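You operate a simulated robot arm through the tools that you are given. There is no shell and no other tool. Be economical: measure what you need, move in short steps, check, and stop when the job is done.

You are at the controls of a simulated robot arm. One attempt, no reset.

JOB
Pull the cap off the yellow key, brush its crumbs away and press the cap back on.
Fine: switch the keyboard off first and on again last; use the dust brush and stand it back; leave the other keys alone. Set down upright: dust brush. What is to be rubbed or washed off counts as gone when no trace of it is left.

It is judged by the outcome, as a careful person would: the job done as asked, and still so three seconds after it is handed in. It fails if anything else is knocked over, pushed out of place, dropped, spilled or broken. Lids that push on must go on centred and level and be pressed home; caps that screw on are set level and turned clockwise until they are tight.

ROBOT AND FRAMES
A 6-joint arm with a two-finger parallel gripper, fixed in place. Base frame: the origin is at the foot of the arm, x ahead of it, y to its left, z up. Lengths are in mm, angles in degrees, forces in N, time in s.
With the tool pointing down near the work surface it reaches from about 360 to 820 mm from the base axis. Its first joint turns from -166.0 to 166.0 degrees. Payload 3.91 kg.
Tool frame: the origin (TCP) lies between the finger pads and is the grasp point; the fingertips stand 30 mm ahead of it; z points along the fingers, y is the line along which they close. The gripper opens to 110 mm. The fingers are 20 mm wide and 10 mm thick; the gripper's body (48 by 112 mm) begins 55 mm behind the TCP.
Orientation is that of the tool frame in the base frame, as a unit quaternion [x, y, z, w]. With the fingers straight down and closing along the base's y, the tool's x points along the base's -x, its y along +y and its z along -z.

CONTROLS
- The arm moves only by the tool play_rows. Its argument "commands" is a list of rows, each an object of numbers (a shift or turn left out is 0, a gripper value left out holds the last): "x", "y", "z": the shift along the tool's x, y, z in mm; "rx", "ry", "rz": the turn, a rotation vector about the tool's x, y, z in degrees. In form: [{"x": .., "y": .., "z": .., "rx": .., "ry": .., "rz": ..}, ...]. A call has 1 to 8 rows; each row shifts and turns the commanded pose from where the row before left it, along the tool's axes as they then stand. "jaw" is the finger opening in mm, from 0 to 110, set as the call begins (left out, the last holds). Each row takes 0.2 s and may step no farther than 50 mm and 8.6 degrees from the row before; otherwise, or with a gripper value out of range, the whole call is refused. A pose out of reach is approached as far as the arm can. The call stops where the force on the tool passes 40 N (or 10 N more than at its start, if that is more) or the arm is blocked; 0.2 s more then pass. The fingers move at their own pace (about 45 mm/s each) and stop on an object; they squeeze with about 43 N. The grip force told is the motor's: it shows also when the fingers shut on nothing. Time passes only in rows, and 0.2 s behind the last, so rows that do not move let the fingers close. It gives the time, the measured TCP pose, the force on the tool (base axes), the opening and the grip force at its end, in the units of the frame above (readings bear some noise), with the torque about the TCP (base axes, N m) and any sound that the robot's microphone picked up.
- Cameras (640 x 400 px; columns grow to the right, rows downward): "scene" is fixed at [393.6, 654.4, 1547.4]; the picture's right is [-0.52, 0.86, 0.00], its down [0.83, 0.50, -0.25] and it looks along [-0.21, -0.13, -0.97] (base axes); focal length 288 px, centre (320, 200). "wrist" rides on the gripper at [77, 7, -114] in the tool frame; the picture's right is [-0.09, 1.00, 0.00], its down [-0.80, -0.07, -0.59] and it looks along [-0.59, -0.05, 0.80] (tool axes); focal length 270 px, centre (320, 200). There is no depth. A picture from a camera that has moved, and an enlarged one, comes with that camera's place and axes in the base frame and with its lens. The place of the scene camera against the robot may be out by one fixed shift of up to 18 mm in any direction.
- camera(camera): a new picture of that camera. No time passes.
- slide_trunk(by): slides the trunk up (or, below 0, down) by that many mm; the arm rides with it, the base frame stays. It gives what a move gives, with no picture.
- inspect(camera, box): a new picture of the part [left, top, right, bottom] of that camera's present view, enlarged. No time passes.
- close_job(): hands the job in; it is judged then, once.

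Go step by step. Nothing tells you positions but the pictures and the camera data: compare them with the known pose of the tool, close in by small moves and look again before you grip or let go. The budget is 120 turns and 84 pictures, counting those below and the enlarged ones. Unless the task says otherwise, let go and move clear before handing in, and close with one line.

The tools are called after ">>>" as name(argument=value, ...) on one line, values as JSON. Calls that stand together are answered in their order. play_rows: Moves the arm, as the interface text tells. Its arguments: {"type":"object","properties":{"commands":{"type":"array","items":{"type":"object","properties":{"x":{"type":"number"},"y":{"type":"number"},"z":{"type":"number"},"rx":{"type":"number"},"ry":{"type":"number"},"rz":{"type":"number"}}}},"jaw":{"type":"number"}},"required":["commands"]} The other tools are called the same way: slide_trunk (by) slides the trunk up or down; camera (camera) takes a picture; inspect (camera, box) takes an enlarged picture of a part of a camera's view; close_job () hands the job in.

At the start:

```text
time_s: 0.0
tcp_pos: [241.7, 359.5, 1122.0]
tool_rot: [0.0, 1.0, -0.001, 0.0]
wrist_force: [-0.5, 0.0, 0.1]
moment: [0.03, 0.06, 0.0]
gripper_width: 110.0
grip_force: 0.0
trunk travel left (down, up): [-450.0, 160.0]
```

scene: 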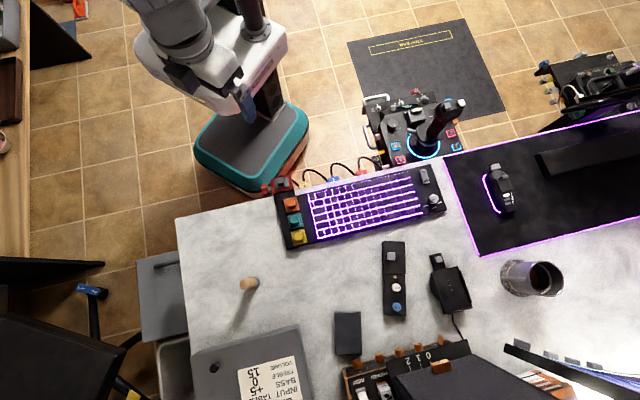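
wrist: 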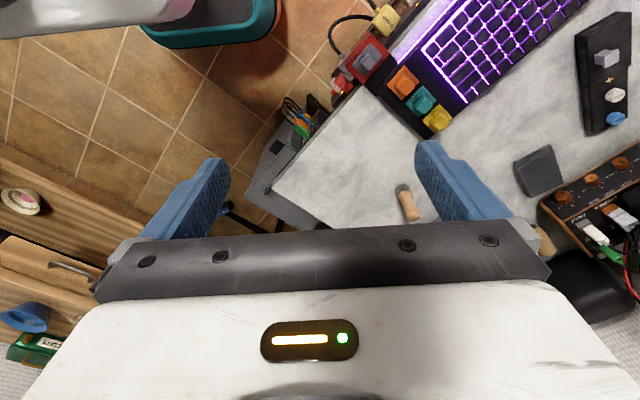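

I see the keyboard with three big keys (orange, teal, yellow) at its left end and what looks like the brush standing on the desk. I'll enlarge those areas first.

>>> inspect(camera="scene", box=[260, 150, 460, 275])

>>> inspect(camera="scene", box=[180, 230, 340, 330])

>>> inspect(camera="wrist", box=[320, 0, 640, 200])

```text
3.20 times, centred on (360, 212) of scene
camera zoom: at [393.6, 654.4, 1547.4], right [-0.52, 0.86, 0.0], down [0.83, 0.5, -0.25], along [-0.21, -0.13, -0.97], focal length 921 px, centre (192, 160)
```

zoom: 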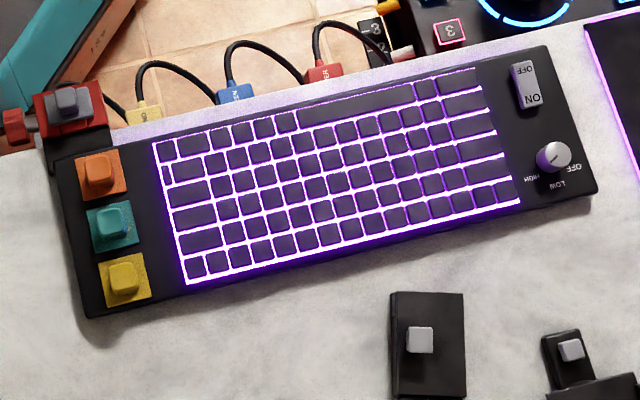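

```text
4.00 times, centred on (260, 280) of scene
camera zoom: at [393.6, 654.4, 1547.4], right [-0.52, 0.86, 0.0], down [0.83, 0.5, -0.25], along [-0.21, -0.13, -0.97], focal length 1152 px, centre (560, -120)
```

zoom: 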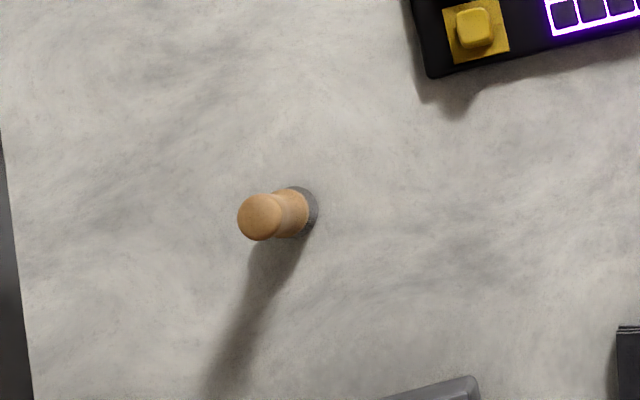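

```text
2.00 times, centred on (480, 100) of wrist
camera zoom: at [166.3, 365.7, 1235.4], right [0.09, 1.0, 0.0], down [0.8, -0.07, 0.59], along [0.59, -0.05, -0.8], focal length 541 px, centre (0, 400)
```

zoom: 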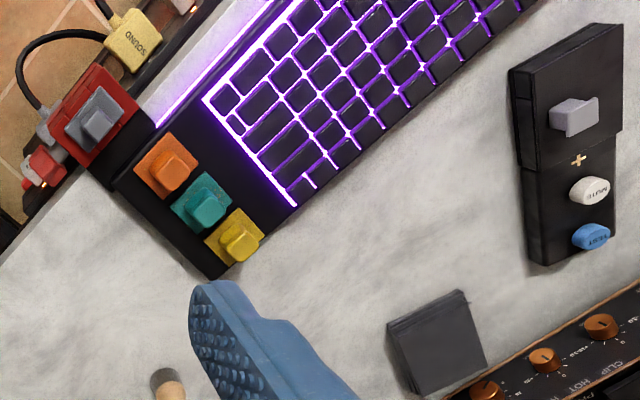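

The yellow key comes out at roughly (345, 553, 786), with the keyboard's long axis at about 133° in the base frame. I'll move above it and turn the tool to match the keyboard.

>>> play_rows(commands=[{"x": -17.2, "y": 32.2, "z": 25}, {"x": -17.2, "y": 32.2, "z": 25}, {"x": -17.2, "y": 32.2, "z": 25}, {"x": -17.2, "y": 32.2, "z": 25}, {"x": -17.2, "y": 32.2, "z": 25}, {"x": -17.2, "y": 32.2, "z": 25}])

>>> play_rows(commands=[{"rz": -8.6}, {"rz": -8.6}, {"rz": -8.6}, {"rz": -8.6}, {"rz": -8.6}])

>>> camera(camera="wrist")

```text
time_s: 1.4
tcp_pos: [347.1, 552.6, 970.9]
tool_rot: [-0.001, 1.0, 0.001, 0.0]
wrist_force: [-0.6, -0.4, 0.1]
moment: [0.02, 0.01, -0.05]
gripper_width: 109.9
grip_force: 0.1
trunk travel left (down, up): [-450.0, 160.0]
```

```text
time_s: 2.6
tcp_pos: [346.6, 552.3, 970.7]
tool_rot: [-0.369, 0.929, 0.0, -0.001]
wrist_force: [-0.8, -0.3, 0.1]
moment: [0.01, 0.01, 0.01]
gripper_width: 110.0
grip_force: 0.1
trunk travel left (down, up): [-450.0, 160.0]
```

```text
78 pictures are left
camera wrist: at [286.1, 504.4, 1085.2], right [-0.62, 0.79, 0.0], down [0.63, 0.5, 0.59], along [0.47, 0.37, -0.8], focal length 270 px, centre (320, 200)
```

wrist: 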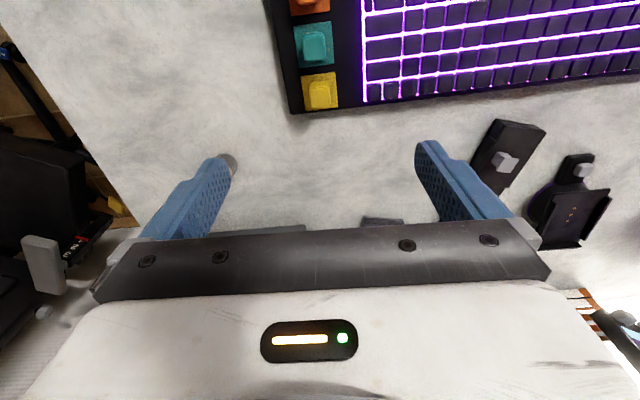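

The tool is nearly above the yellow key and the geometry agrees. I'll look closely at the keys and then at the power controls.

>>> inspect(camera="wrist", box=[260, 0, 420, 120])

>>> inspect(camera="scene", box=[400, 155, 464, 219])

>>> inspect(camera="scene", box=[250, 160, 330, 250])

```text
3.33 times, centred on (340, 60) of wrist
camera zoom: at [286.1, 504.4, 1085.2], right [-0.62, 0.79, 0.0], down [0.63, 0.5, 0.59], along [0.47, 0.37, -0.8], focal length 901 px, centre (253, 667)
```

zoom: 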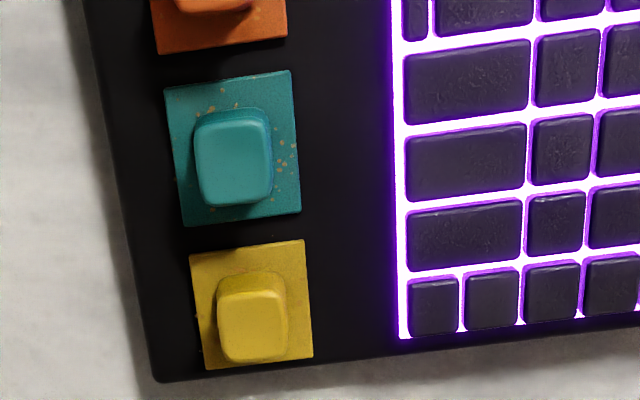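

```text
6.25 times, centred on (432, 187) of scene
camera zoom: at [393.6, 654.4, 1547.4], right [-0.52, 0.86, 0.0], down [0.83, 0.5, -0.25], along [-0.21, -0.13, -0.97], focal length 1800 px, centre (-380, 281)
```

zoom: 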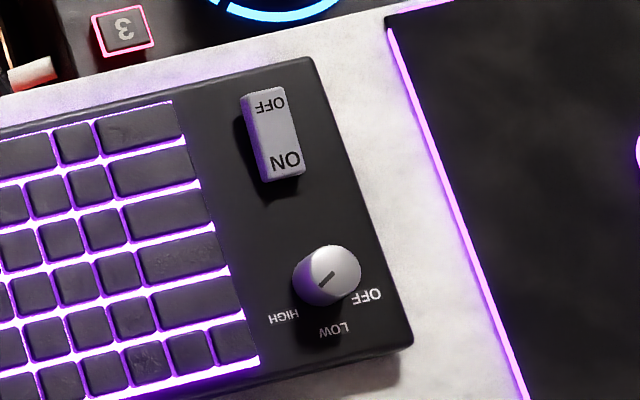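

```text
4.44 times, centred on (290, 205) of scene
camera zoom: at [393.6, 654.4, 1547.4], right [-0.52, 0.86, 0.0], down [0.83, 0.5, -0.25], along [-0.21, -0.13, -0.97], focal length 1280 px, centre (453, 178)
```

zoom: 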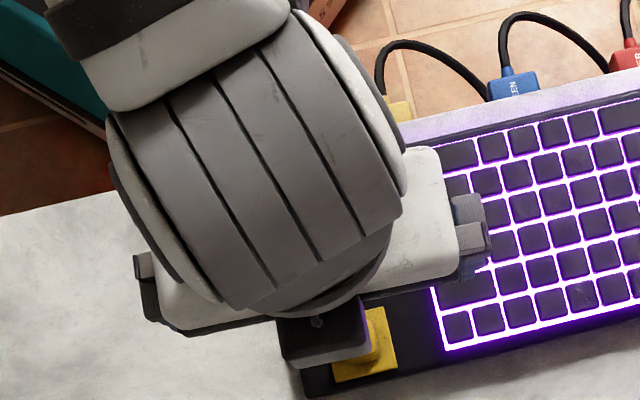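

The ON/OFF rocker at the keyboard's top-right is the switch, and the knob sets the light level. I'll move above the rocker, staying high, with the jaw closed.

>>> play_rows(commands=[{"x": 11, "y": 47}, {"x": 11, "y": 47}, {"x": 11, "y": 47}, {"x": 11, "y": 47}, {"x": 11, "y": 47}, {"x": 11, "y": 47}, {"x": 11, "y": 47}, {"x": 9, "y": 47}], jaw=0)

>>> camera(camera="wrist")

>>> inspect(camera="scene", box=[330, 60, 530, 230])

```text
time_s: 4.4
tcp_pos: [26.4, 756.2, 971.4]
tool_rot: [-0.367, 0.93, 0.0, 0.0]
wrist_force: [0.1, -0.7, 0.8]
moment: [0.05, 0.0, -0.01]
gripper_width: 0.0
grip_force: 37.9
out of reach, approached as far as the arm can: row 8
trunk travel left (down, up): [-450.0, 160.0]
```

```text
74 pictures are left
camera wrist: at [-34.0, 708.8, 1084.9], right [-0.62, 0.79, 0.0], down [0.63, 0.5, 0.59], along [0.47, 0.37, -0.8], focal length 270 px, centre (320, 200)
```

wrist: 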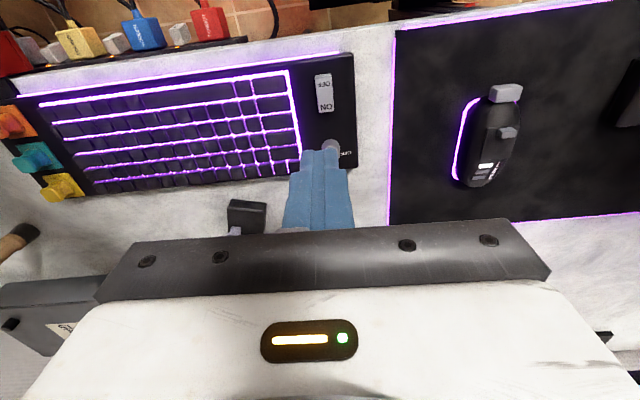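

```text
2.35 times, centred on (430, 145) of scene
camera zoom: at [393.6, 654.4, 1547.4], right [-0.52, 0.86, 0.0], down [0.83, 0.5, -0.25], along [-0.21, -0.13, -0.97], focal length 678 px, centre (61, 329)
```

zoom: 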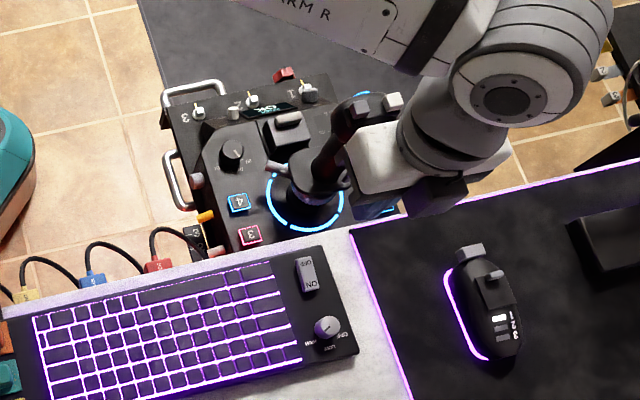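

The rocker sits at about (28, 763), but the joystick beside it may reach up near the gripper body. I'll back off, raise the arm and look at the joystick from a second viewpoint.

>>> play_rows(commands=[{"x": 25, "z": -40}, {"x": 25, "z": -40}, {"x": 35, "y": -11, "z": -20}, {"x": 35, "y": -11}, {"x": 35, "y": -11}])

>>> camera(camera="wrist")

```text
time_s: 5.6
tcp_pos: [-63.3, 626.9, 1070.5]
tool_rot: [-0.366, 0.93, 0.0, 0.001]
wrist_force: [0.6, 0.7, 0.4]
moment: [0.02, 0.01, 0.01]
gripper_width: 0.0
grip_force: 37.5
trunk travel left (down, up): [-450.0, 160.0]
```

```text
72 pictures are left
camera wrist: at [-124.2, 580.0, 1183.5], right [-0.62, 0.79, 0.0], down [0.63, 0.49, 0.59], along [0.47, 0.37, -0.8], focal length 270 px, centre (320, 200)
```

wrist: 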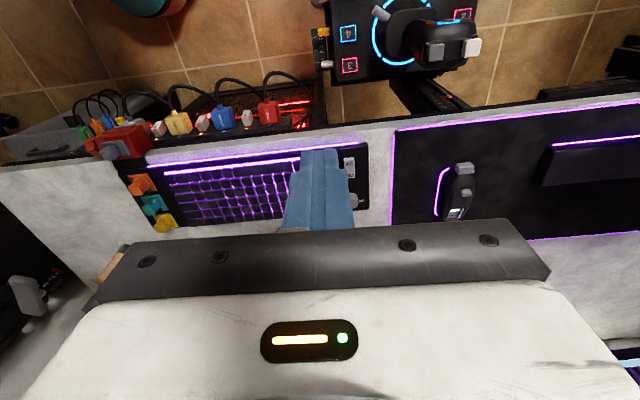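

The joystick head is low and far away, at about (-190, 741, 820), so it isn't in the way. I'll go back and hover over the OFF end of the rocker.

>>> play_rows(commands=[{"x": -30, "y": 6.2, "z": 34}, {"x": -30, "y": 6.2, "z": 34}, {"x": -30, "y": 6.2, "z": 34}, {"x": -30, "y": 6.2, "z": 34}, {"x": -30, "y": 6.2, "z": 34}])

>>> inspect(camera="wrist", box=[240, 40, 400, 200])

```text
time_s: 6.8
tcp_pos: [24.4, 753.9, 898.2]
tool_rot: [-0.368, 0.93, 0.0, 0.001]
wrist_force: [-0.5, -0.1, -0.3]
moment: [0.01, 0.02, -0.01]
gripper_width: 0.1
grip_force: 37.9
trunk travel left (down, up): [-450.0, 160.0]
```

```text
2.50 times, centred on (320, 120) of wrist
camera zoom: at [-36.2, 706.2, 1012.6], right [-0.62, 0.79, 0.0], down [0.63, 0.5, 0.59], along [0.47, 0.37, -0.8], focal length 676 px, centre (320, 400)
```

zoom: 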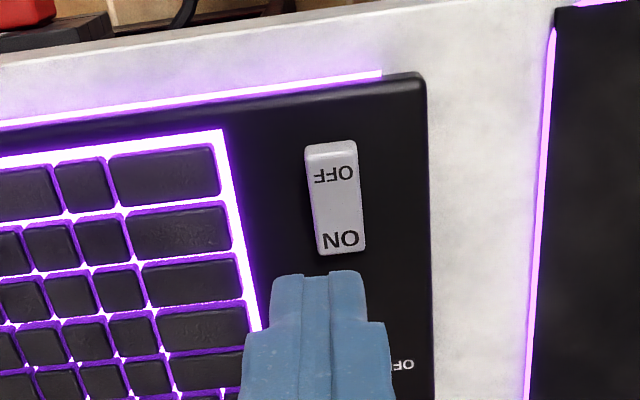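

The OFF end lies at about (18, 753, 780). I'll line up over it and lower the closed fingertips to just above it.

>>> play_rows(commands=[{"x": 7, "y": 3.5, "z": 25}, {"z": 25}, {"z": 20}])

>>> inspect(camera="wrist", box=[240, 40, 400, 200])

```text
time_s: 7.6
tcp_pos: [16.3, 750.2, 830.3]
tool_rot: [-0.366, 0.93, -0.001, 0.0]
wrist_force: [0.2, -0.2, -0.3]
moment: [0.01, 0.02, -0.03]
gripper_width: 0.0
grip_force: 38.1
trunk travel left (down, up): [-450.0, 160.0]
```

```text
2.50 times, centred on (320, 120) of wrist
camera zoom: at [-44.2, 703.6, 943.5], right [-0.62, 0.79, 0.0], down [0.63, 0.5, 0.59], along [0.47, 0.37, -0.8], focal length 676 px, centre (320, 400)
```

zoom: 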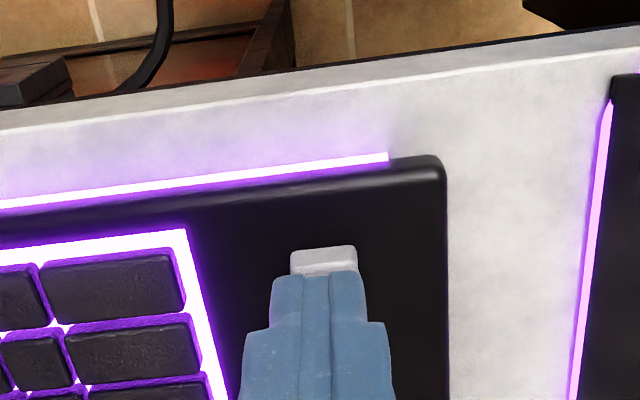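

The fingertips sit over the OFF end. Now I'll press it in small steps.

>>> play_rows(commands=[{"z": 6}, {"z": 4}, {"z": 4}, {"z": 3}, {"z": 3}, {"z": 2}, {"z": 2}])

>>> inspect(camera="wrist", box=[160, 0, 480, 200])

```text
time_s: 9.2
tcp_pos: [15.8, 750.1, 810.9]
tool_rot: [-0.367, 0.93, 0.002, 0.001]
wrist_force: [-2.9, -2.3, 18.8]
moment: [0.01, -0.06, 0.14]
gripper_width: 0.2
grip_force: 36.8
trunk travel left (down, up): [-450.0, 160.0]
```

```text
2.00 times, centred on (320, 100) of wrist
camera zoom: at [-44.0, 702.9, 923.1], right [-0.62, 0.79, 0.0], down [0.63, 0.49, 0.6], along [0.47, 0.37, -0.8], focal length 541 px, centre (320, 400)
```

zoom: 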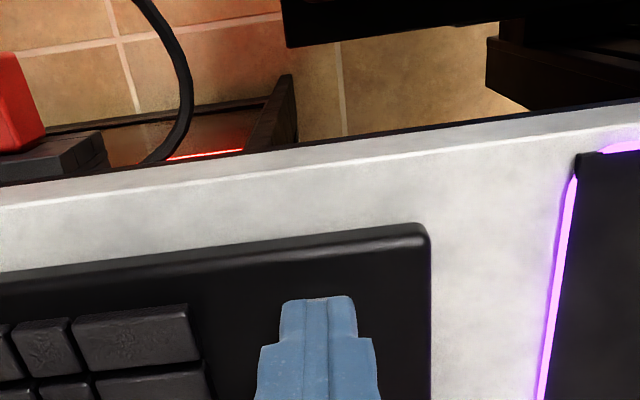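

The backlight went out, so the keyboard is off. I'll rise and move over the yellow key.

>>> play_rows(commands=[{"z": -40}, {"z": -40}, {"z": -30}], jaw=60)

>>> play_rows(commands=[{"x": -13, "y": -46}, {"x": -13, "y": -46}, {"x": -13, "y": -46}, {"x": -13, "y": -46}, {"x": -13, "y": -46}, {"x": -13, "y": -46}, {"x": -13, "y": -46}, {"x": -13, "y": -46}])

>>> camera(camera="wrist")

```text
time_s: 10.0
tcp_pos: [17.8, 749.0, 916.0]
tool_rot: [-0.366, 0.93, -0.001, 0.0]
wrist_force: [0.1, -0.2, -0.4]
moment: [0.0, -0.01, -0.01]
gripper_width: 59.8
grip_force: 0.1
trunk travel left (down, up): [-450.0, 160.0]
```

```text
time_s: 11.8
tcp_pos: [344.7, 553.1, 916.1]
tool_rot: [-0.366, 0.931, -0.001, 0.0]
wrist_force: [0.2, -0.3, 0.4]
moment: [-0.01, -0.01, -0.02]
gripper_width: 60.2
grip_force: 0.0
trunk travel left (down, up): [-450.0, 160.0]
```

```text
68 pictures are left
camera wrist: at [284.5, 505.9, 1030.0], right [-0.62, 0.79, 0.0], down [0.63, 0.5, 0.59], along [0.47, 0.37, -0.8], focal length 270 px, centre (320, 200)
```

wrist: 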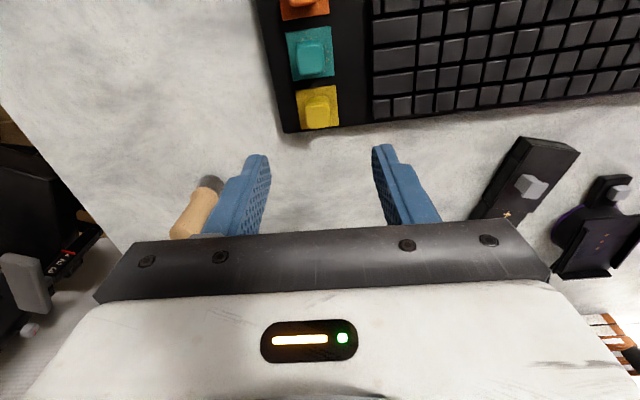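

>>> inspect(camera="wrist", box=[270, 60, 390, 140])

```text
5.00 times, centred on (330, 100) of wrist
camera zoom: at [284.5, 505.9, 1030.0], right [-0.62, 0.79, 0.0], down [0.63, 0.5, 0.59], along [0.47, 0.37, -0.8], focal length 1351 px, centre (270, 700)
```

zoom: 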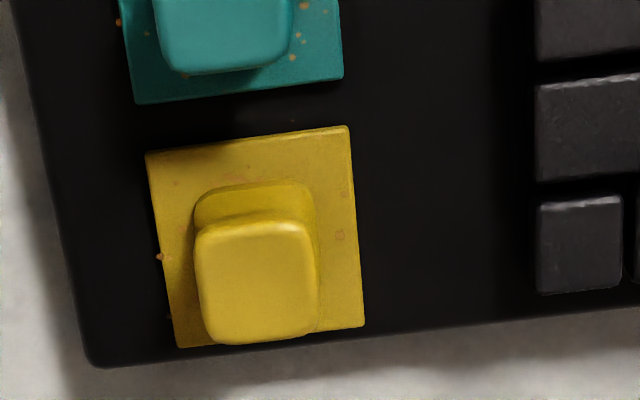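

The yellow plate is centred at about (351, 555.5) with the keyboard axis near 135°, and the cap is about 21 mm wide and 20 mm tall. I'll align the tool, descend partway and check.

>>> play_rows(commands=[{"x": -5.9, "y": -2.9, "z": 20}, {"rz": -2.2, "z": 20}, {"z": 24}], jaw=46)

>>> inspect(camera="wrist", box=[220, 80, 420, 230])

```text
time_s: 12.6
tcp_pos: [349.9, 555.3, 851.8]
tool_rot: [-0.386, 0.922, 0.0, 0.0]
wrist_force: [0.9, 0.7, 0.3]
moment: [-0.01, 0.02, -0.03]
gripper_width: 46.1
grip_force: 0.1
trunk travel left (down, up): [-450.0, 160.0]
```

```text
2.67 times, centred on (320, 155) of wrist
camera zoom: at [292.0, 505.9, 965.3], right [-0.65, 0.76, 0.0], down [0.61, 0.52, 0.59], along [0.45, 0.38, -0.8], focal length 721 px, centre (320, 320)
```

zoom: 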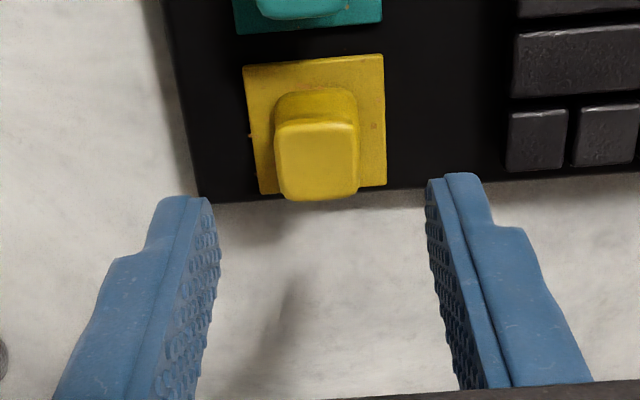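

The cap is centred between the fingers, with its top near z 792. I'll descend so the tips are just above it and recheck.

>>> play_rows(commands=[{"z": 12}, {"z": 12}])

>>> inspect(camera="wrist", box=[220, 80, 420, 230])

```text
time_s: 13.2
tcp_pos: [351.0, 555.2, 827.8]
tool_rot: [-0.385, 0.923, -0.001, 0.001]
wrist_force: [-0.6, -0.2, 0.4]
moment: [0.0, 0.01, -0.01]
gripper_width: 45.8
grip_force: 0.2
trunk travel left (down, up): [-450.0, 160.0]
```

```text
2.67 times, centred on (320, 155) of wrist
camera zoom: at [291.8, 505.6, 940.9], right [-0.65, 0.76, 0.0], down [0.61, 0.52, 0.59], along [0.45, 0.38, -0.8], focal length 721 px, centre (320, 320)
```

zoom: 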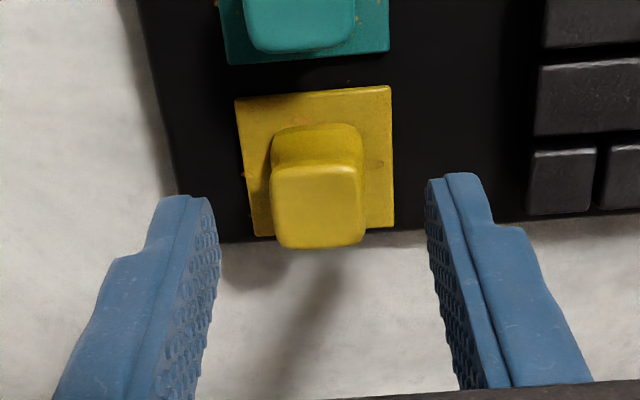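

The estimates agree: plate near z 769, cap top near 793, centred under the tool. I'll descend around the cap and close on it.

>>> play_rows(commands=[{"z": 8}, {"z": 8}, {"z": 6}])

>>> play_rows(commands=[{}, {}, {}, {}], jaw=10)

>>> inspect(camera="wrist", box=[220, 80, 420, 230])

```text
time_s: 14.0
tcp_pos: [351.0, 554.4, 805.7]
tool_rot: [-0.384, 0.923, 0.0, 0.0]
wrist_force: [-0.2, 0.5, -0.3]
moment: [0.06, 0.0, 0.01]
gripper_width: 46.3
grip_force: 0.1
trunk travel left (down, up): [-450.0, 160.0]
```

```text
time_s: 15.0
tcp_pos: [351.2, 555.5, 805.3]
tool_rot: [-0.384, 0.923, 0.001, 0.001]
wrist_force: [-0.9, 1.1, 0.1]
moment: [0.01, 0.01, -0.03]
gripper_width: 16.9
grip_force: 43.5
trunk travel left (down, up): [-450.0, 160.0]
```

```text
2.67 times, centred on (320, 155) of wrist
camera zoom: at [292.3, 505.4, 919.3], right [-0.65, 0.76, 0.0], down [0.61, 0.52, 0.59], along [0.45, 0.38, -0.8], focal length 721 px, centre (320, 320)
```

zoom: 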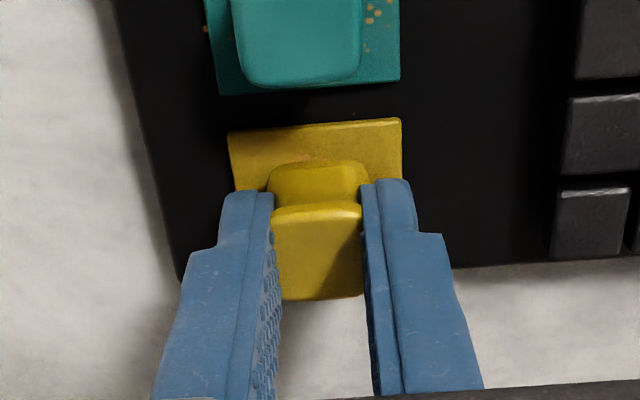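

I have the cap at 16.9 mm with the TCP at (351.2, 555.5, 805.3). Now I'll pull straight up.

>>> play_rows(commands=[{"z": -3}, {"z": -4}, {"z": -6}, {"z": -12}, {"z": -20}, {"z": -30}])

>>> camera(camera="wrist")

```text
time_s: 16.4
tcp_pos: [350.1, 554.4, 879.7]
tool_rot: [-0.385, 0.923, 0.0, -0.001]
wrist_force: [-0.5, -0.4, -0.1]
moment: [0.02, 0.0, -0.01]
gripper_width: 16.8
grip_force: 43.0
trunk travel left (down, up): [-450.0, 160.0]
heard: snap
```

```text
63 pictures are left
camera wrist: at [291.7, 505.0, 994.7], right [-0.65, 0.76, 0.0], down [0.61, 0.52, 0.59], along [0.45, 0.38, -0.8], focal length 270 px, centre (320, 200)
```

wrist: 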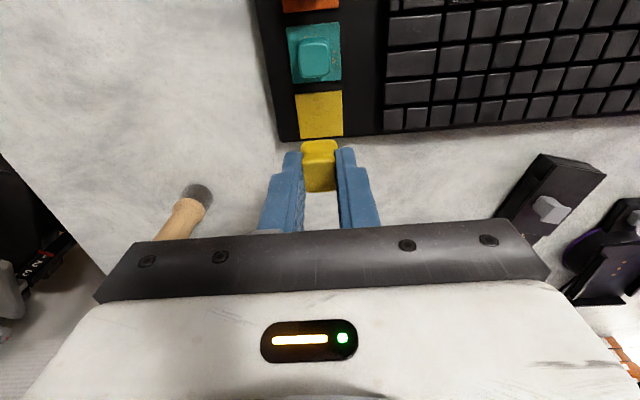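

The cap snapped free. I'll look at the bare plate and the cap in the fingers.

>>> inspect(camera="wrist", box=[270, 60, 390, 200])

>>> camera(camera="scene")

```text
2.86 times, centred on (330, 130) of wrist
camera zoom: at [291.7, 505.0, 994.7], right [-0.65, 0.76, 0.0], down [0.61, 0.52, 0.59], along [0.45, 0.38, -0.8], focal length 772 px, centre (291, 400)
```

zoom: 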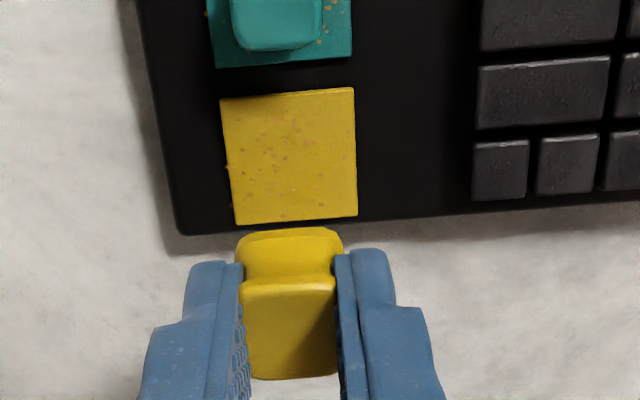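

```text
61 pictures are left
```

scene: 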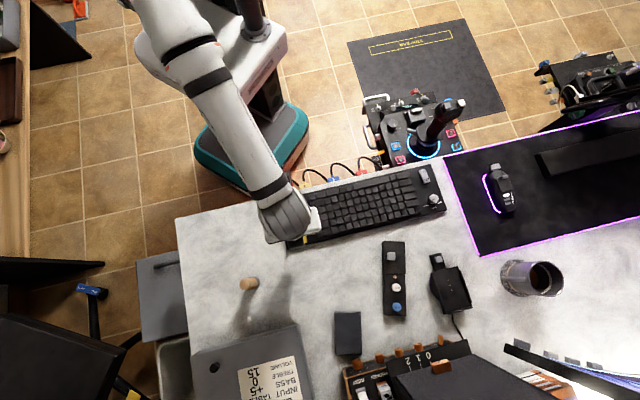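

The bare yellow plate is covered in crumbs. I'll set the cap down upright on open desk near (380, 650), clear of the sweep.

>>> play_rows(commands=[{"x": -45, "y": 20}, {"x": -44, "y": 22}, {"y": 4, "z": 30}, {"z": 30}, {"z": 15}])

>>> camera(camera="wrist")

```text
time_s: 17.6
tcp_pos: [382.2, 650.2, 805.0]
tool_rot: [-0.385, 0.923, -0.001, 0.0]
wrist_force: [0.1, -0.6, -1.1]
moment: [-0.03, -0.02, 0.01]
gripper_width: 16.9
grip_force: 43.3
trunk travel left (down, up): [-450.0, 160.0]
```

```text
60 pictures are left
camera wrist: at [322.2, 601.2, 919.2], right [-0.65, 0.76, 0.0], down [0.61, 0.52, 0.59], along [0.45, 0.38, -0.8], focal length 270 px, centre (320, 200)
```

wrist: 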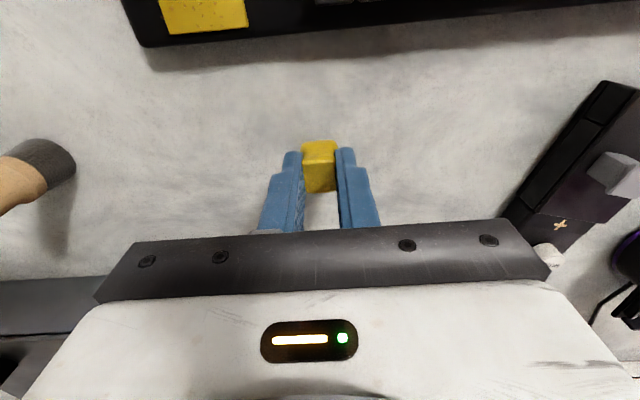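

There's clear space all round. I'll lower gently until contact.

>>> play_rows(commands=[{"z": 6}, {"z": 4}, {"z": 3}, {"z": 2}, {"z": 2}])

```text
time_s: 18.8
tcp_pos: [380.8, 649.5, 788.7]
tool_rot: [-0.384, 0.923, 0.001, 0.0]
wrist_force: [0.4, 0.4, 0.0]
moment: [0.0, 0.04, 0.0]
gripper_width: 16.7
grip_force: 43.2
trunk travel left (down, up): [-450.0, 160.0]
```

>>> play_rows(commands=[{"z": 1.5}, {"z": 1.5}])

>>> inspect(camera="wrist", box=[240, 100, 400, 240])

```text
time_s: 19.4
tcp_pos: [380.0, 650.0, 786.4]
tool_rot: [-0.384, 0.923, 0.001, 0.0]
wrist_force: [-0.4, -0.2, -0.2]
moment: [-0.01, 0.05, 0.0]
gripper_width: 16.6
grip_force: 42.8
trunk travel left (down, up): [-450.0, 160.0]
```

```text
2.86 times, centred on (320, 170) of wrist
camera zoom: at [322.3, 600.4, 899.4], right [-0.65, 0.76, 0.0], down [0.61, 0.52, 0.59], along [0.45, 0.38, -0.8], focal length 772 px, centre (320, 286)
```

zoom: 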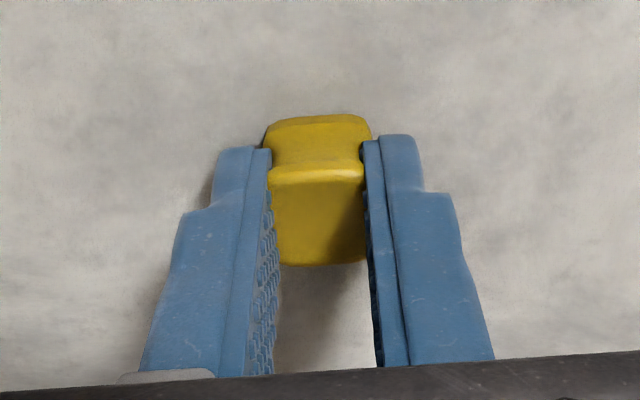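

Still no contact. I'll keep going in small steps.

>>> play_rows(commands=[{"z": 1.5}, {"z": 1.5}, {"z": 1}, {"z": 1}])

```text
time_s: 20.4
tcp_pos: [379.2, 650.4, 783.8]
tool_rot: [-0.385, 0.923, 0.001, 0.002]
wrist_force: [0.8, 0.4, 14.7]
moment: [-0.03, -0.02, -0.01]
gripper_width: 16.5
grip_force: 42.7
trunk travel left (down, up): [-450.0, 160.0]
```

The cap rests on the desk at TCP z of about 784.5. I'll ease off and let go.

>>> play_rows(commands=[{"z": -1}, {}, {}, {}], jaw=46)

>>> play_rows(commands=[{"z": -20}, {"z": -40}, {"z": -40}])

>>> camera(camera="wrist")

```text
time_s: 21.4
tcp_pos: [381.3, 649.9, 782.2]
tool_rot: [-0.384, 0.923, -0.001, 0.001]
wrist_force: [-0.2, 0.7, -0.4]
moment: [0.02, 0.01, 0.04]
gripper_width: 46.0
grip_force: 0.0
trunk travel left (down, up): [-450.0, 160.0]
```

```text
time_s: 22.2
tcp_pos: [380.5, 650.9, 884.1]
tool_rot: [-0.384, 0.923, -0.001, 0.0]
wrist_force: [-0.1, 0.3, -0.4]
moment: [0.05, -0.01, -0.03]
gripper_width: 46.0
grip_force: 0.0
trunk travel left (down, up): [-450.0, 160.0]
```

```text
58 pictures are left
camera wrist: at [320.5, 600.8, 997.0], right [-0.65, 0.76, 0.0], down [0.61, 0.52, 0.59], along [0.45, 0.38, -0.8], focal length 270 px, centre (320, 200)
```

wrist: 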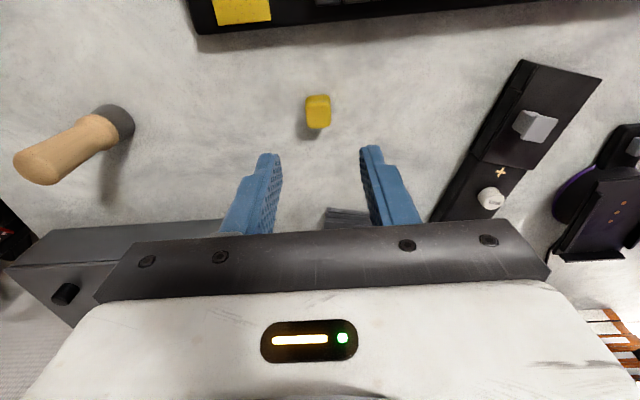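

The cap stands upright. The brush is at about (512, 514) and about 90 mm tall, so I'll move over it and look.

>>> play_rows(commands=[{"z": -40}, {"x": 1, "y": -47}, {"x": 1, "y": -47}, {"x": 1, "y": -47}, {"x": 1, "y": -47}], jaw=60)

>>> camera(camera="wrist")

```text
time_s: 23.4
tcp_pos: [512.6, 513.3, 919.8]
tool_rot: [-0.385, 0.923, 0.0, 0.0]
wrist_force: [-1.1, 0.4, -0.6]
moment: [-0.01, 0.0, 0.01]
gripper_width: 60.0
grip_force: 0.0
trunk travel left (down, up): [-450.0, 160.0]
```

```text
57 pictures are left
camera wrist: at [453.5, 464.4, 1034.5], right [-0.65, 0.76, 0.0], down [0.61, 0.52, 0.59], along [0.45, 0.38, -0.8], focal length 270 px, centre (320, 200)
```

wrist: 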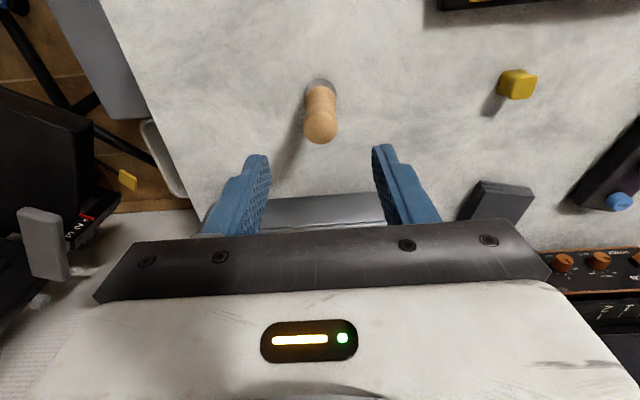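

The brush is centred under the tool. I'll descend partway and inspect the handle shape.

>>> play_rows(commands=[{"z": 25}, {"z": 20}])

>>> inspect(camera="wrist", box=[220, 80, 420, 230])

```text
time_s: 24.0
tcp_pos: [511.4, 515.3, 875.1]
tool_rot: [-0.385, 0.923, -0.001, -0.001]
wrist_force: [-0.9, -0.8, -0.7]
moment: [-0.02, 0.0, -0.01]
gripper_width: 59.7
grip_force: 0.2
trunk travel left (down, up): [-450.0, 160.0]
```

```text
2.67 times, centred on (320, 155) of wrist
camera zoom: at [452.9, 465.6, 989.6], right [-0.65, 0.76, 0.0], down [0.61, 0.52, 0.59], along [0.45, 0.38, -0.8], focal length 721 px, centre (320, 320)
```

zoom: 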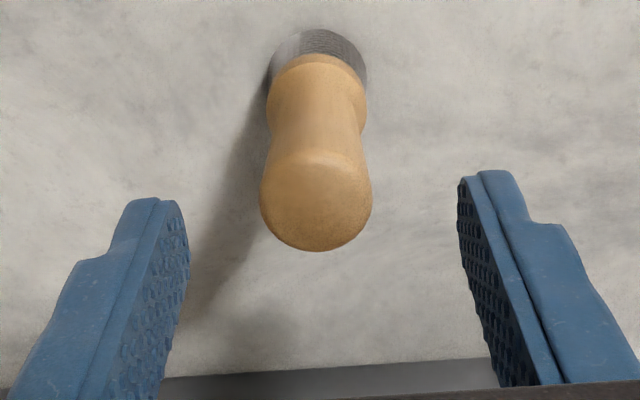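

The handle waist is near z 795–800. I'll descend to TCP 808 and grip it there.

>>> play_rows(commands=[{"z": 25}, {"z": 25}, {"z": 17}])

>>> play_rows(commands=[{}, {}, {}, {}], jaw=5)

>>> camera(camera="wrist")

```text
time_s: 24.8
tcp_pos: [512.3, 515.8, 810.0]
tool_rot: [-0.384, 0.923, 0.0, 0.0]
wrist_force: [-0.1, 0.7, -0.4]
moment: [-0.02, 0.01, 0.01]
gripper_width: 60.0
grip_force: 0.0
trunk travel left (down, up): [-450.0, 160.0]
```

```text
time_s: 25.8
tcp_pos: [511.9, 515.4, 810.1]
tool_rot: [-0.384, 0.923, 0.0, 0.0]
wrist_force: [0.2, -0.2, 1.9]
moment: [0.06, 0.05, 0.02]
gripper_width: 23.4
grip_force: 43.0
trunk travel left (down, up): [-450.0, 160.0]
```

```text
55 pictures are left
camera wrist: at [452.9, 465.9, 923.5], right [-0.65, 0.76, 0.0], down [0.61, 0.52, 0.59], along [0.45, 0.38, -0.8], focal length 270 px, centre (320, 200)
```

wrist: 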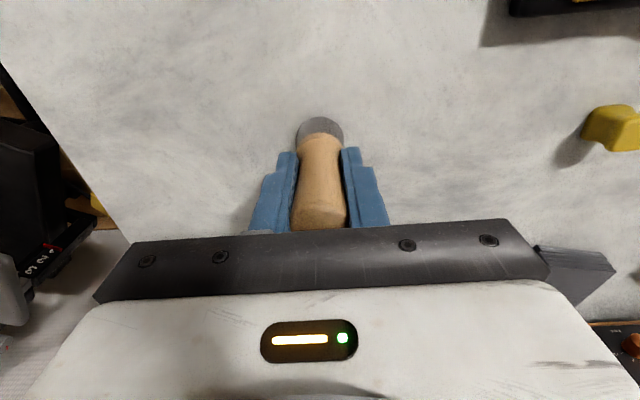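

The brush is held with its bristle tips 60 mm below the TCP. I'll lift it and carry it above the yellow plate.

>>> play_rows(commands=[{"z": -25}, {"z": -45}, {"x": 21.2, "y": 35.7}, {"x": 21.2, "y": 35.7}, {"x": 21.2, "y": 35.7}, {"x": 21.2, "y": 35.7}])

>>> camera(camera="wrist")

```text
time_s: 27.2
tcp_pos: [349.6, 555.5, 879.1]
tool_rot: [-0.385, 0.923, 0.0, 0.0]
wrist_force: [0.3, -0.3, 0.0]
moment: [-0.01, -0.05, -0.02]
gripper_width: 23.5
grip_force: 43.6
trunk travel left (down, up): [-450.0, 160.0]
```

```text
54 pictures are left
camera wrist: at [291.3, 506.6, 993.8], right [-0.65, 0.76, 0.0], down [0.61, 0.52, 0.59], along [0.45, 0.38, -0.8], focal length 270 px, centre (320, 200)
```

wrist: 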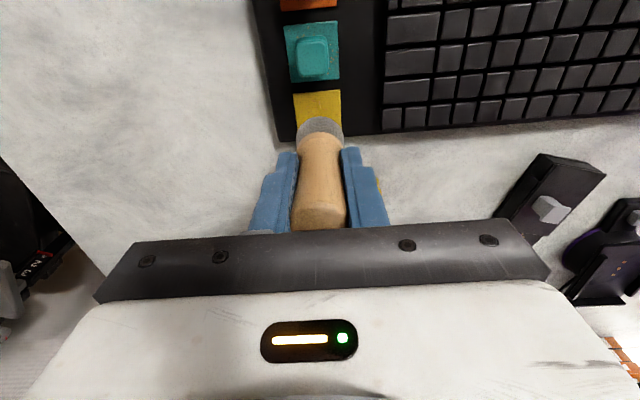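

The brush is above the plate. I'll shift to the right-hand side of the plate, lower to contact and sweep leftward off the end of the keyboard.

>>> play_rows(commands=[{"x": -7, "y": 20, "z": 20}, {"z": 20}, {"z": 6}, {"z": 2}, {"z": 1}])

>>> inspect(camera="wrist", box=[220, 60, 420, 210])

```text
time_s: 28.4
tcp_pos: [342.4, 574.7, 831.6]
tool_rot: [-0.384, 0.923, 0.0, 0.0]
wrist_force: [-0.4, -0.1, 0.7]
moment: [0.04, 0.04, -0.02]
gripper_width: 23.4
grip_force: 43.6
trunk travel left (down, up): [-450.0, 160.0]
```

```text
2.67 times, centred on (320, 135) of wrist
camera zoom: at [282.5, 525.0, 944.8], right [-0.65, 0.76, 0.0], down [0.61, 0.52, 0.59], along [0.45, 0.38, -0.8], focal length 721 px, centre (320, 373)
```

zoom: 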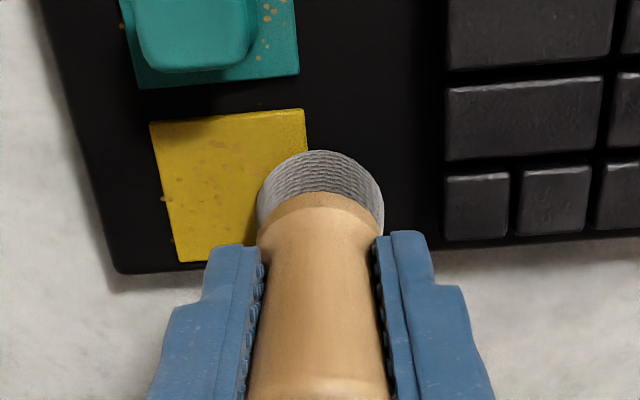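

The brush sits right of centre, near contact. I'll lower a little and make the first sweep.

>>> play_rows(commands=[{"z": 1.5}, {"y": -9}, {"y": -9}, {"y": -9}, {"y": -9}, {"y": -9}, {"y": -9}])

>>> inspect(camera="wrist", box=[220, 60, 420, 210])

```text
time_s: 30.0
tcp_pos: [379.8, 535.7, 828.9]
tool_rot: [-0.385, 0.923, -0.001, 0.0]
wrist_force: [-0.8, -0.2, 1.6]
moment: [-0.01, -0.02, -0.01]
gripper_width: 23.5
grip_force: 43.4
trunk travel left (down, up): [-450.0, 160.0]
heard: click
```

```text
2.67 times, centred on (320, 135) of wrist
camera zoom: at [321.1, 486.8, 943.2], right [-0.65, 0.76, 0.0], down [0.61, 0.52, 0.59], along [0.45, 0.38, -0.8], focal length 721 px, centre (320, 373)
```

zoom: 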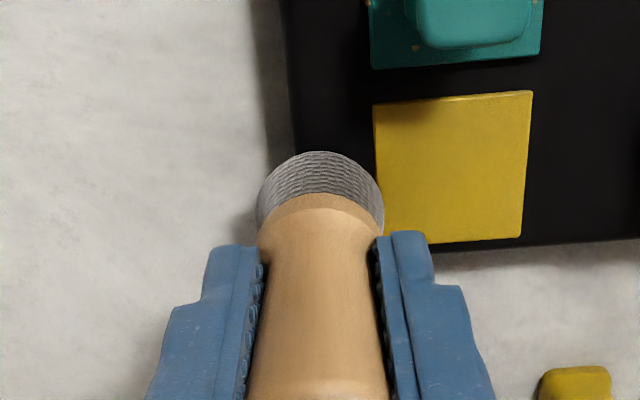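

The plate looks clean after one sweep. I'll lift clear and check closely.

>>> play_rows(commands=[{"z": -25}, {"z": -40}, {"x": -30}])

>>> inspect(camera="wrist", box=[270, 0, 390, 120])

>>> camera(camera="wrist")

```text
time_s: 30.8
tcp_pos: [400.4, 557.5, 894.7]
tool_rot: [-0.384, 0.923, 0.0, -0.001]
wrist_force: [0.1, 0.6, 0.3]
moment: [-0.02, 0.0, 0.02]
gripper_width: 23.8
grip_force: 43.5
trunk travel left (down, up): [-450.0, 160.0]
```

```text
3.33 times, centred on (330, 60) of wrist
camera zoom: at [342.0, 508.5, 1008.3], right [-0.65, 0.76, 0.0], down [0.61, 0.52, 0.59], along [0.45, 0.38, -0.8], focal length 901 px, centre (287, 667)
```

zoom: 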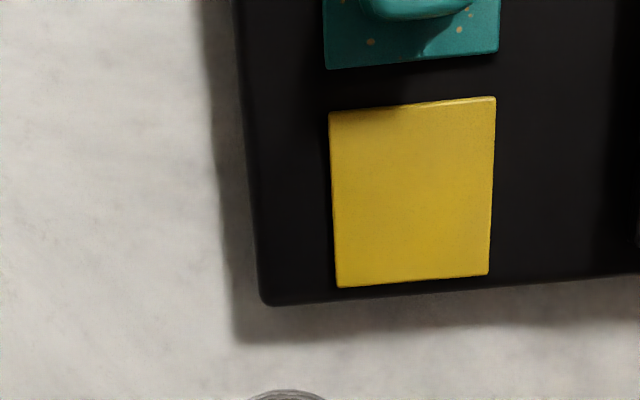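

```text
50 pictures are left
camera wrist: at [342.0, 508.5, 1008.3], right [-0.65, 0.76, 0.0], down [0.61, 0.52, 0.59], along [0.45, 0.38, -0.8], focal length 270 px, centre (320, 200)
```

wrist: 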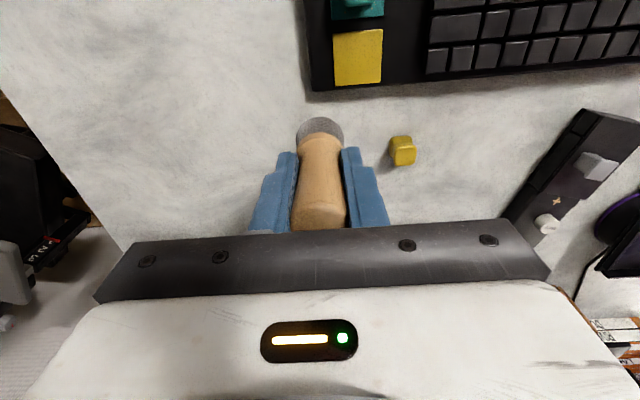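

No trace of crumbs is left. I'll carry the brush back to its place at (512, 515) and stand it there.

>>> play_rows(commands=[{"x": -16.2, "y": -36.3}, {"x": -16.2, "y": -36.3}, {"x": -16.2, "y": -36.3}, {"z": 35}, {"z": 30}, {"z": 12}])

```text
time_s: 32.2
tcp_pos: [512.2, 516.0, 817.0]
tool_rot: [-0.386, 0.923, 0.0, -0.001]
wrist_force: [0.7, 0.1, -0.4]
moment: [0.01, -0.01, 0.0]
gripper_width: 23.5
grip_force: 43.0
trunk travel left (down, up): [-450.0, 160.0]
```

>>> play_rows(commands=[{"z": 3}, {"z": 2}, {"z": 1}, {"z": 1}])

>>> inspect(camera="wrist", box=[220, 80, 420, 230])

```text
time_s: 33.2
tcp_pos: [511.1, 516.3, 810.3]
tool_rot: [-0.385, 0.923, -0.001, 0.0]
wrist_force: [1.1, -0.1, 2.1]
moment: [-0.01, 0.02, 0.05]
gripper_width: 23.8
grip_force: 43.1
trunk travel left (down, up): [-450.0, 160.0]
```

```text
2.67 times, centred on (320, 155) of wrist
camera zoom: at [453.1, 466.1, 924.1], right [-0.65, 0.76, 0.0], down [0.61, 0.52, 0.59], along [0.45, 0.38, -0.8], focal length 721 px, centre (320, 320)
```

zoom: 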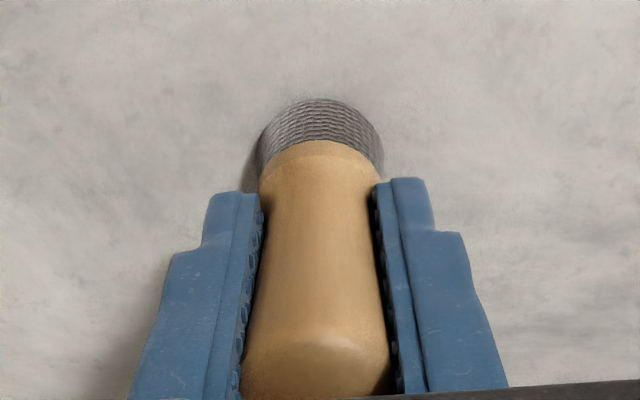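

The brush is on the desk at the pickup height with light contact. I'll release it and rise.

>>> play_rows(commands=[{"z": 0.3}, {}, {}, {}], jaw=60)

>>> play_rows(commands=[{"z": -20}, {"z": -40}, {"z": -40}])

>>> camera(camera="wrist")

```text
time_s: 34.2
tcp_pos: [511.4, 516.2, 810.1]
tool_rot: [-0.385, 0.923, -0.001, 0.0]
wrist_force: [-0.1, -1.1, 0.0]
moment: [-0.03, 0.02, -0.01]
gripper_width: 59.9
grip_force: 0.1
trunk travel left (down, up): [-450.0, 160.0]
```

```text
time_s: 35.0
tcp_pos: [511.9, 515.9, 911.1]
tool_rot: [-0.385, 0.923, 0.0, 0.001]
wrist_force: [0.2, 0.2, -0.1]
moment: [0.03, 0.03, -0.02]
gripper_width: 59.8
grip_force: 0.1
trunk travel left (down, up): [-450.0, 160.0]
```

```text
48 pictures are left
camera wrist: at [453.3, 466.2, 1024.5], right [-0.65, 0.76, 0.0], down [0.61, 0.52, 0.59], along [0.45, 0.38, -0.8], focal length 270 px, centre (320, 200)
```

wrist: 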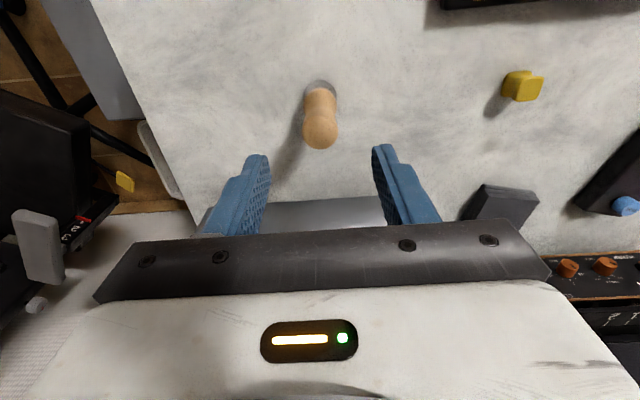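

The brush stands upright in its place. Next I'll go back above the cap.

>>> play_rows(commands=[{"y": 47}, {"y": 47}, {"x": -1, "y": 47}, {"x": -1, "y": 46.8}, {"z": 30}, {"z": 30}], jaw=46)

>>> inspect(camera="wrist", box=[220, 80, 420, 230])

```text
time_s: 36.4
tcp_pos: [380.7, 649.4, 848.8]
tool_rot: [-0.384, 0.923, 0.0, 0.0]
wrist_force: [0.0, 0.1, -0.2]
moment: [-0.01, 0.0, -0.03]
gripper_width: 46.1
grip_force: 0.0
trunk travel left (down, up): [-450.0, 160.0]
```

```text
2.67 times, centred on (320, 155) of wrist
camera zoom: at [321.8, 599.2, 962.9], right [-0.65, 0.76, 0.0], down [0.61, 0.52, 0.59], along [0.45, 0.38, -0.8], focal length 721 px, centre (320, 320)
```

zoom: 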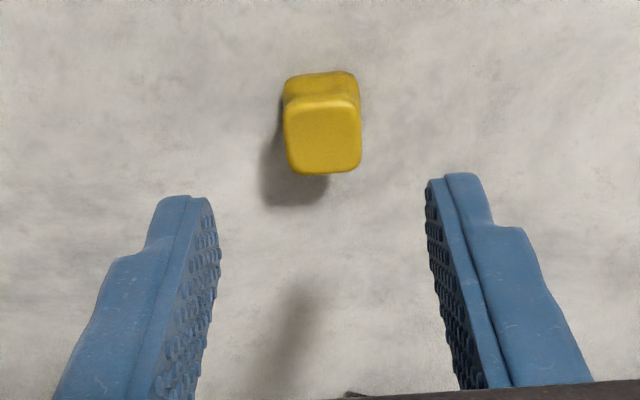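

The cap is where I left it, well centred. I'll descend to the same grip height and close.

>>> play_rows(commands=[{"z": 25}, {"z": 25}, {"z": 14}])

>>> play_rows(commands=[{}, {}, {}, {}], jaw=10)

>>> play_rows(commands=[{"z": -20}, {"z": -40}, {"z": -35}])

>>> inspect(camera="wrist", box=[220, 80, 420, 230])

```text
time_s: 37.2
tcp_pos: [380.6, 648.6, 786.9]
tool_rot: [-0.384, 0.923, 0.0, -0.001]
wrist_force: [0.7, 0.3, 0.3]
moment: [0.02, -0.01, 0.0]
gripper_width: 46.2
grip_force: 0.1
trunk travel left (down, up): [-450.0, 160.0]
```

```text
time_s: 38.2
tcp_pos: [380.3, 647.7, 786.9]
tool_rot: [-0.385, 0.923, 0.0, 0.0]
wrist_force: [1.7, 0.2, 0.1]
moment: [-0.02, -0.05, -0.02]
gripper_width: 16.9
grip_force: 43.2
trunk travel left (down, up): [-450.0, 160.0]
```

```text
time_s: 39.0
tcp_pos: [380.9, 647.7, 882.1]
tool_rot: [-0.385, 0.923, 0.0, -0.001]
wrist_force: [-1.1, 0.0, 0.0]
moment: [0.02, -0.01, 0.05]
gripper_width: 16.6
grip_force: 42.8
trunk travel left (down, up): [-450.0, 160.0]
```

```text
2.67 times, centred on (320, 155) of wrist
camera zoom: at [321.3, 598.4, 994.9], right [-0.65, 0.76, 0.0], down [0.61, 0.52, 0.59], along [0.45, 0.38, -0.8], focal length 721 px, centre (320, 320)
```

zoom: 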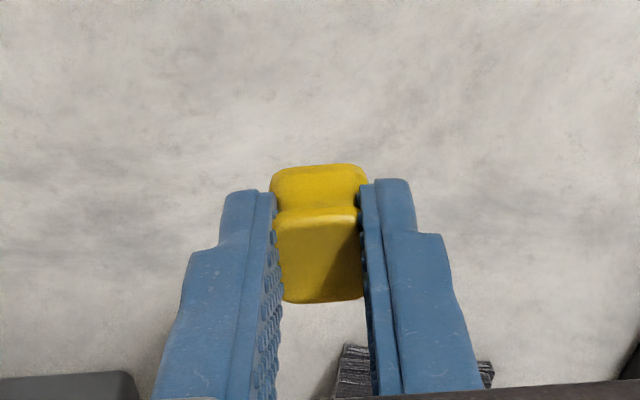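

The cap is held again, about 1.2 mm off in tool x and 2.5 mm lower than in the first grip. I'll account for that and move back over the plate.

>>> play_rows(commands=[{"x": 44.5, "y": -22.7}, {"x": 44.5, "y": -23}, {"z": 25}, {"z": 18}])

>>> inspect(camera="wrist", box=[220, 80, 420, 230])

```text
time_s: 40.0
tcp_pos: [350.8, 553.6, 838.4]
tool_rot: [-0.385, 0.923, 0.0, 0.0]
wrist_force: [0.5, 0.6, -0.5]
moment: [0.01, -0.01, 0.0]
gripper_width: 16.6
grip_force: 43.3
trunk travel left (down, up): [-450.0, 160.0]
```

```text
2.67 times, centred on (320, 155) of wrist
camera zoom: at [291.6, 504.0, 951.5], right [-0.65, 0.76, 0.0], down [0.61, 0.52, 0.59], along [0.45, 0.38, -0.8], focal length 721 px, centre (320, 320)
```

zoom: 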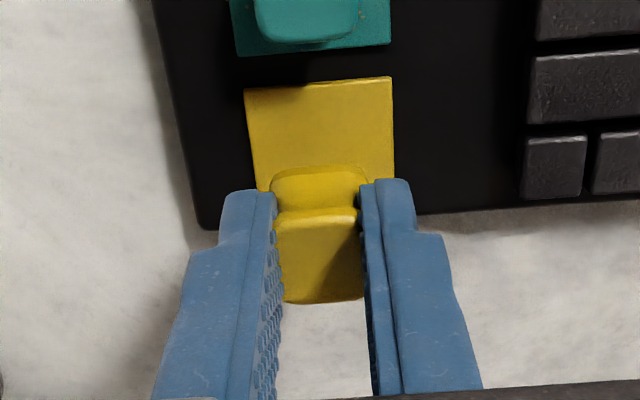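

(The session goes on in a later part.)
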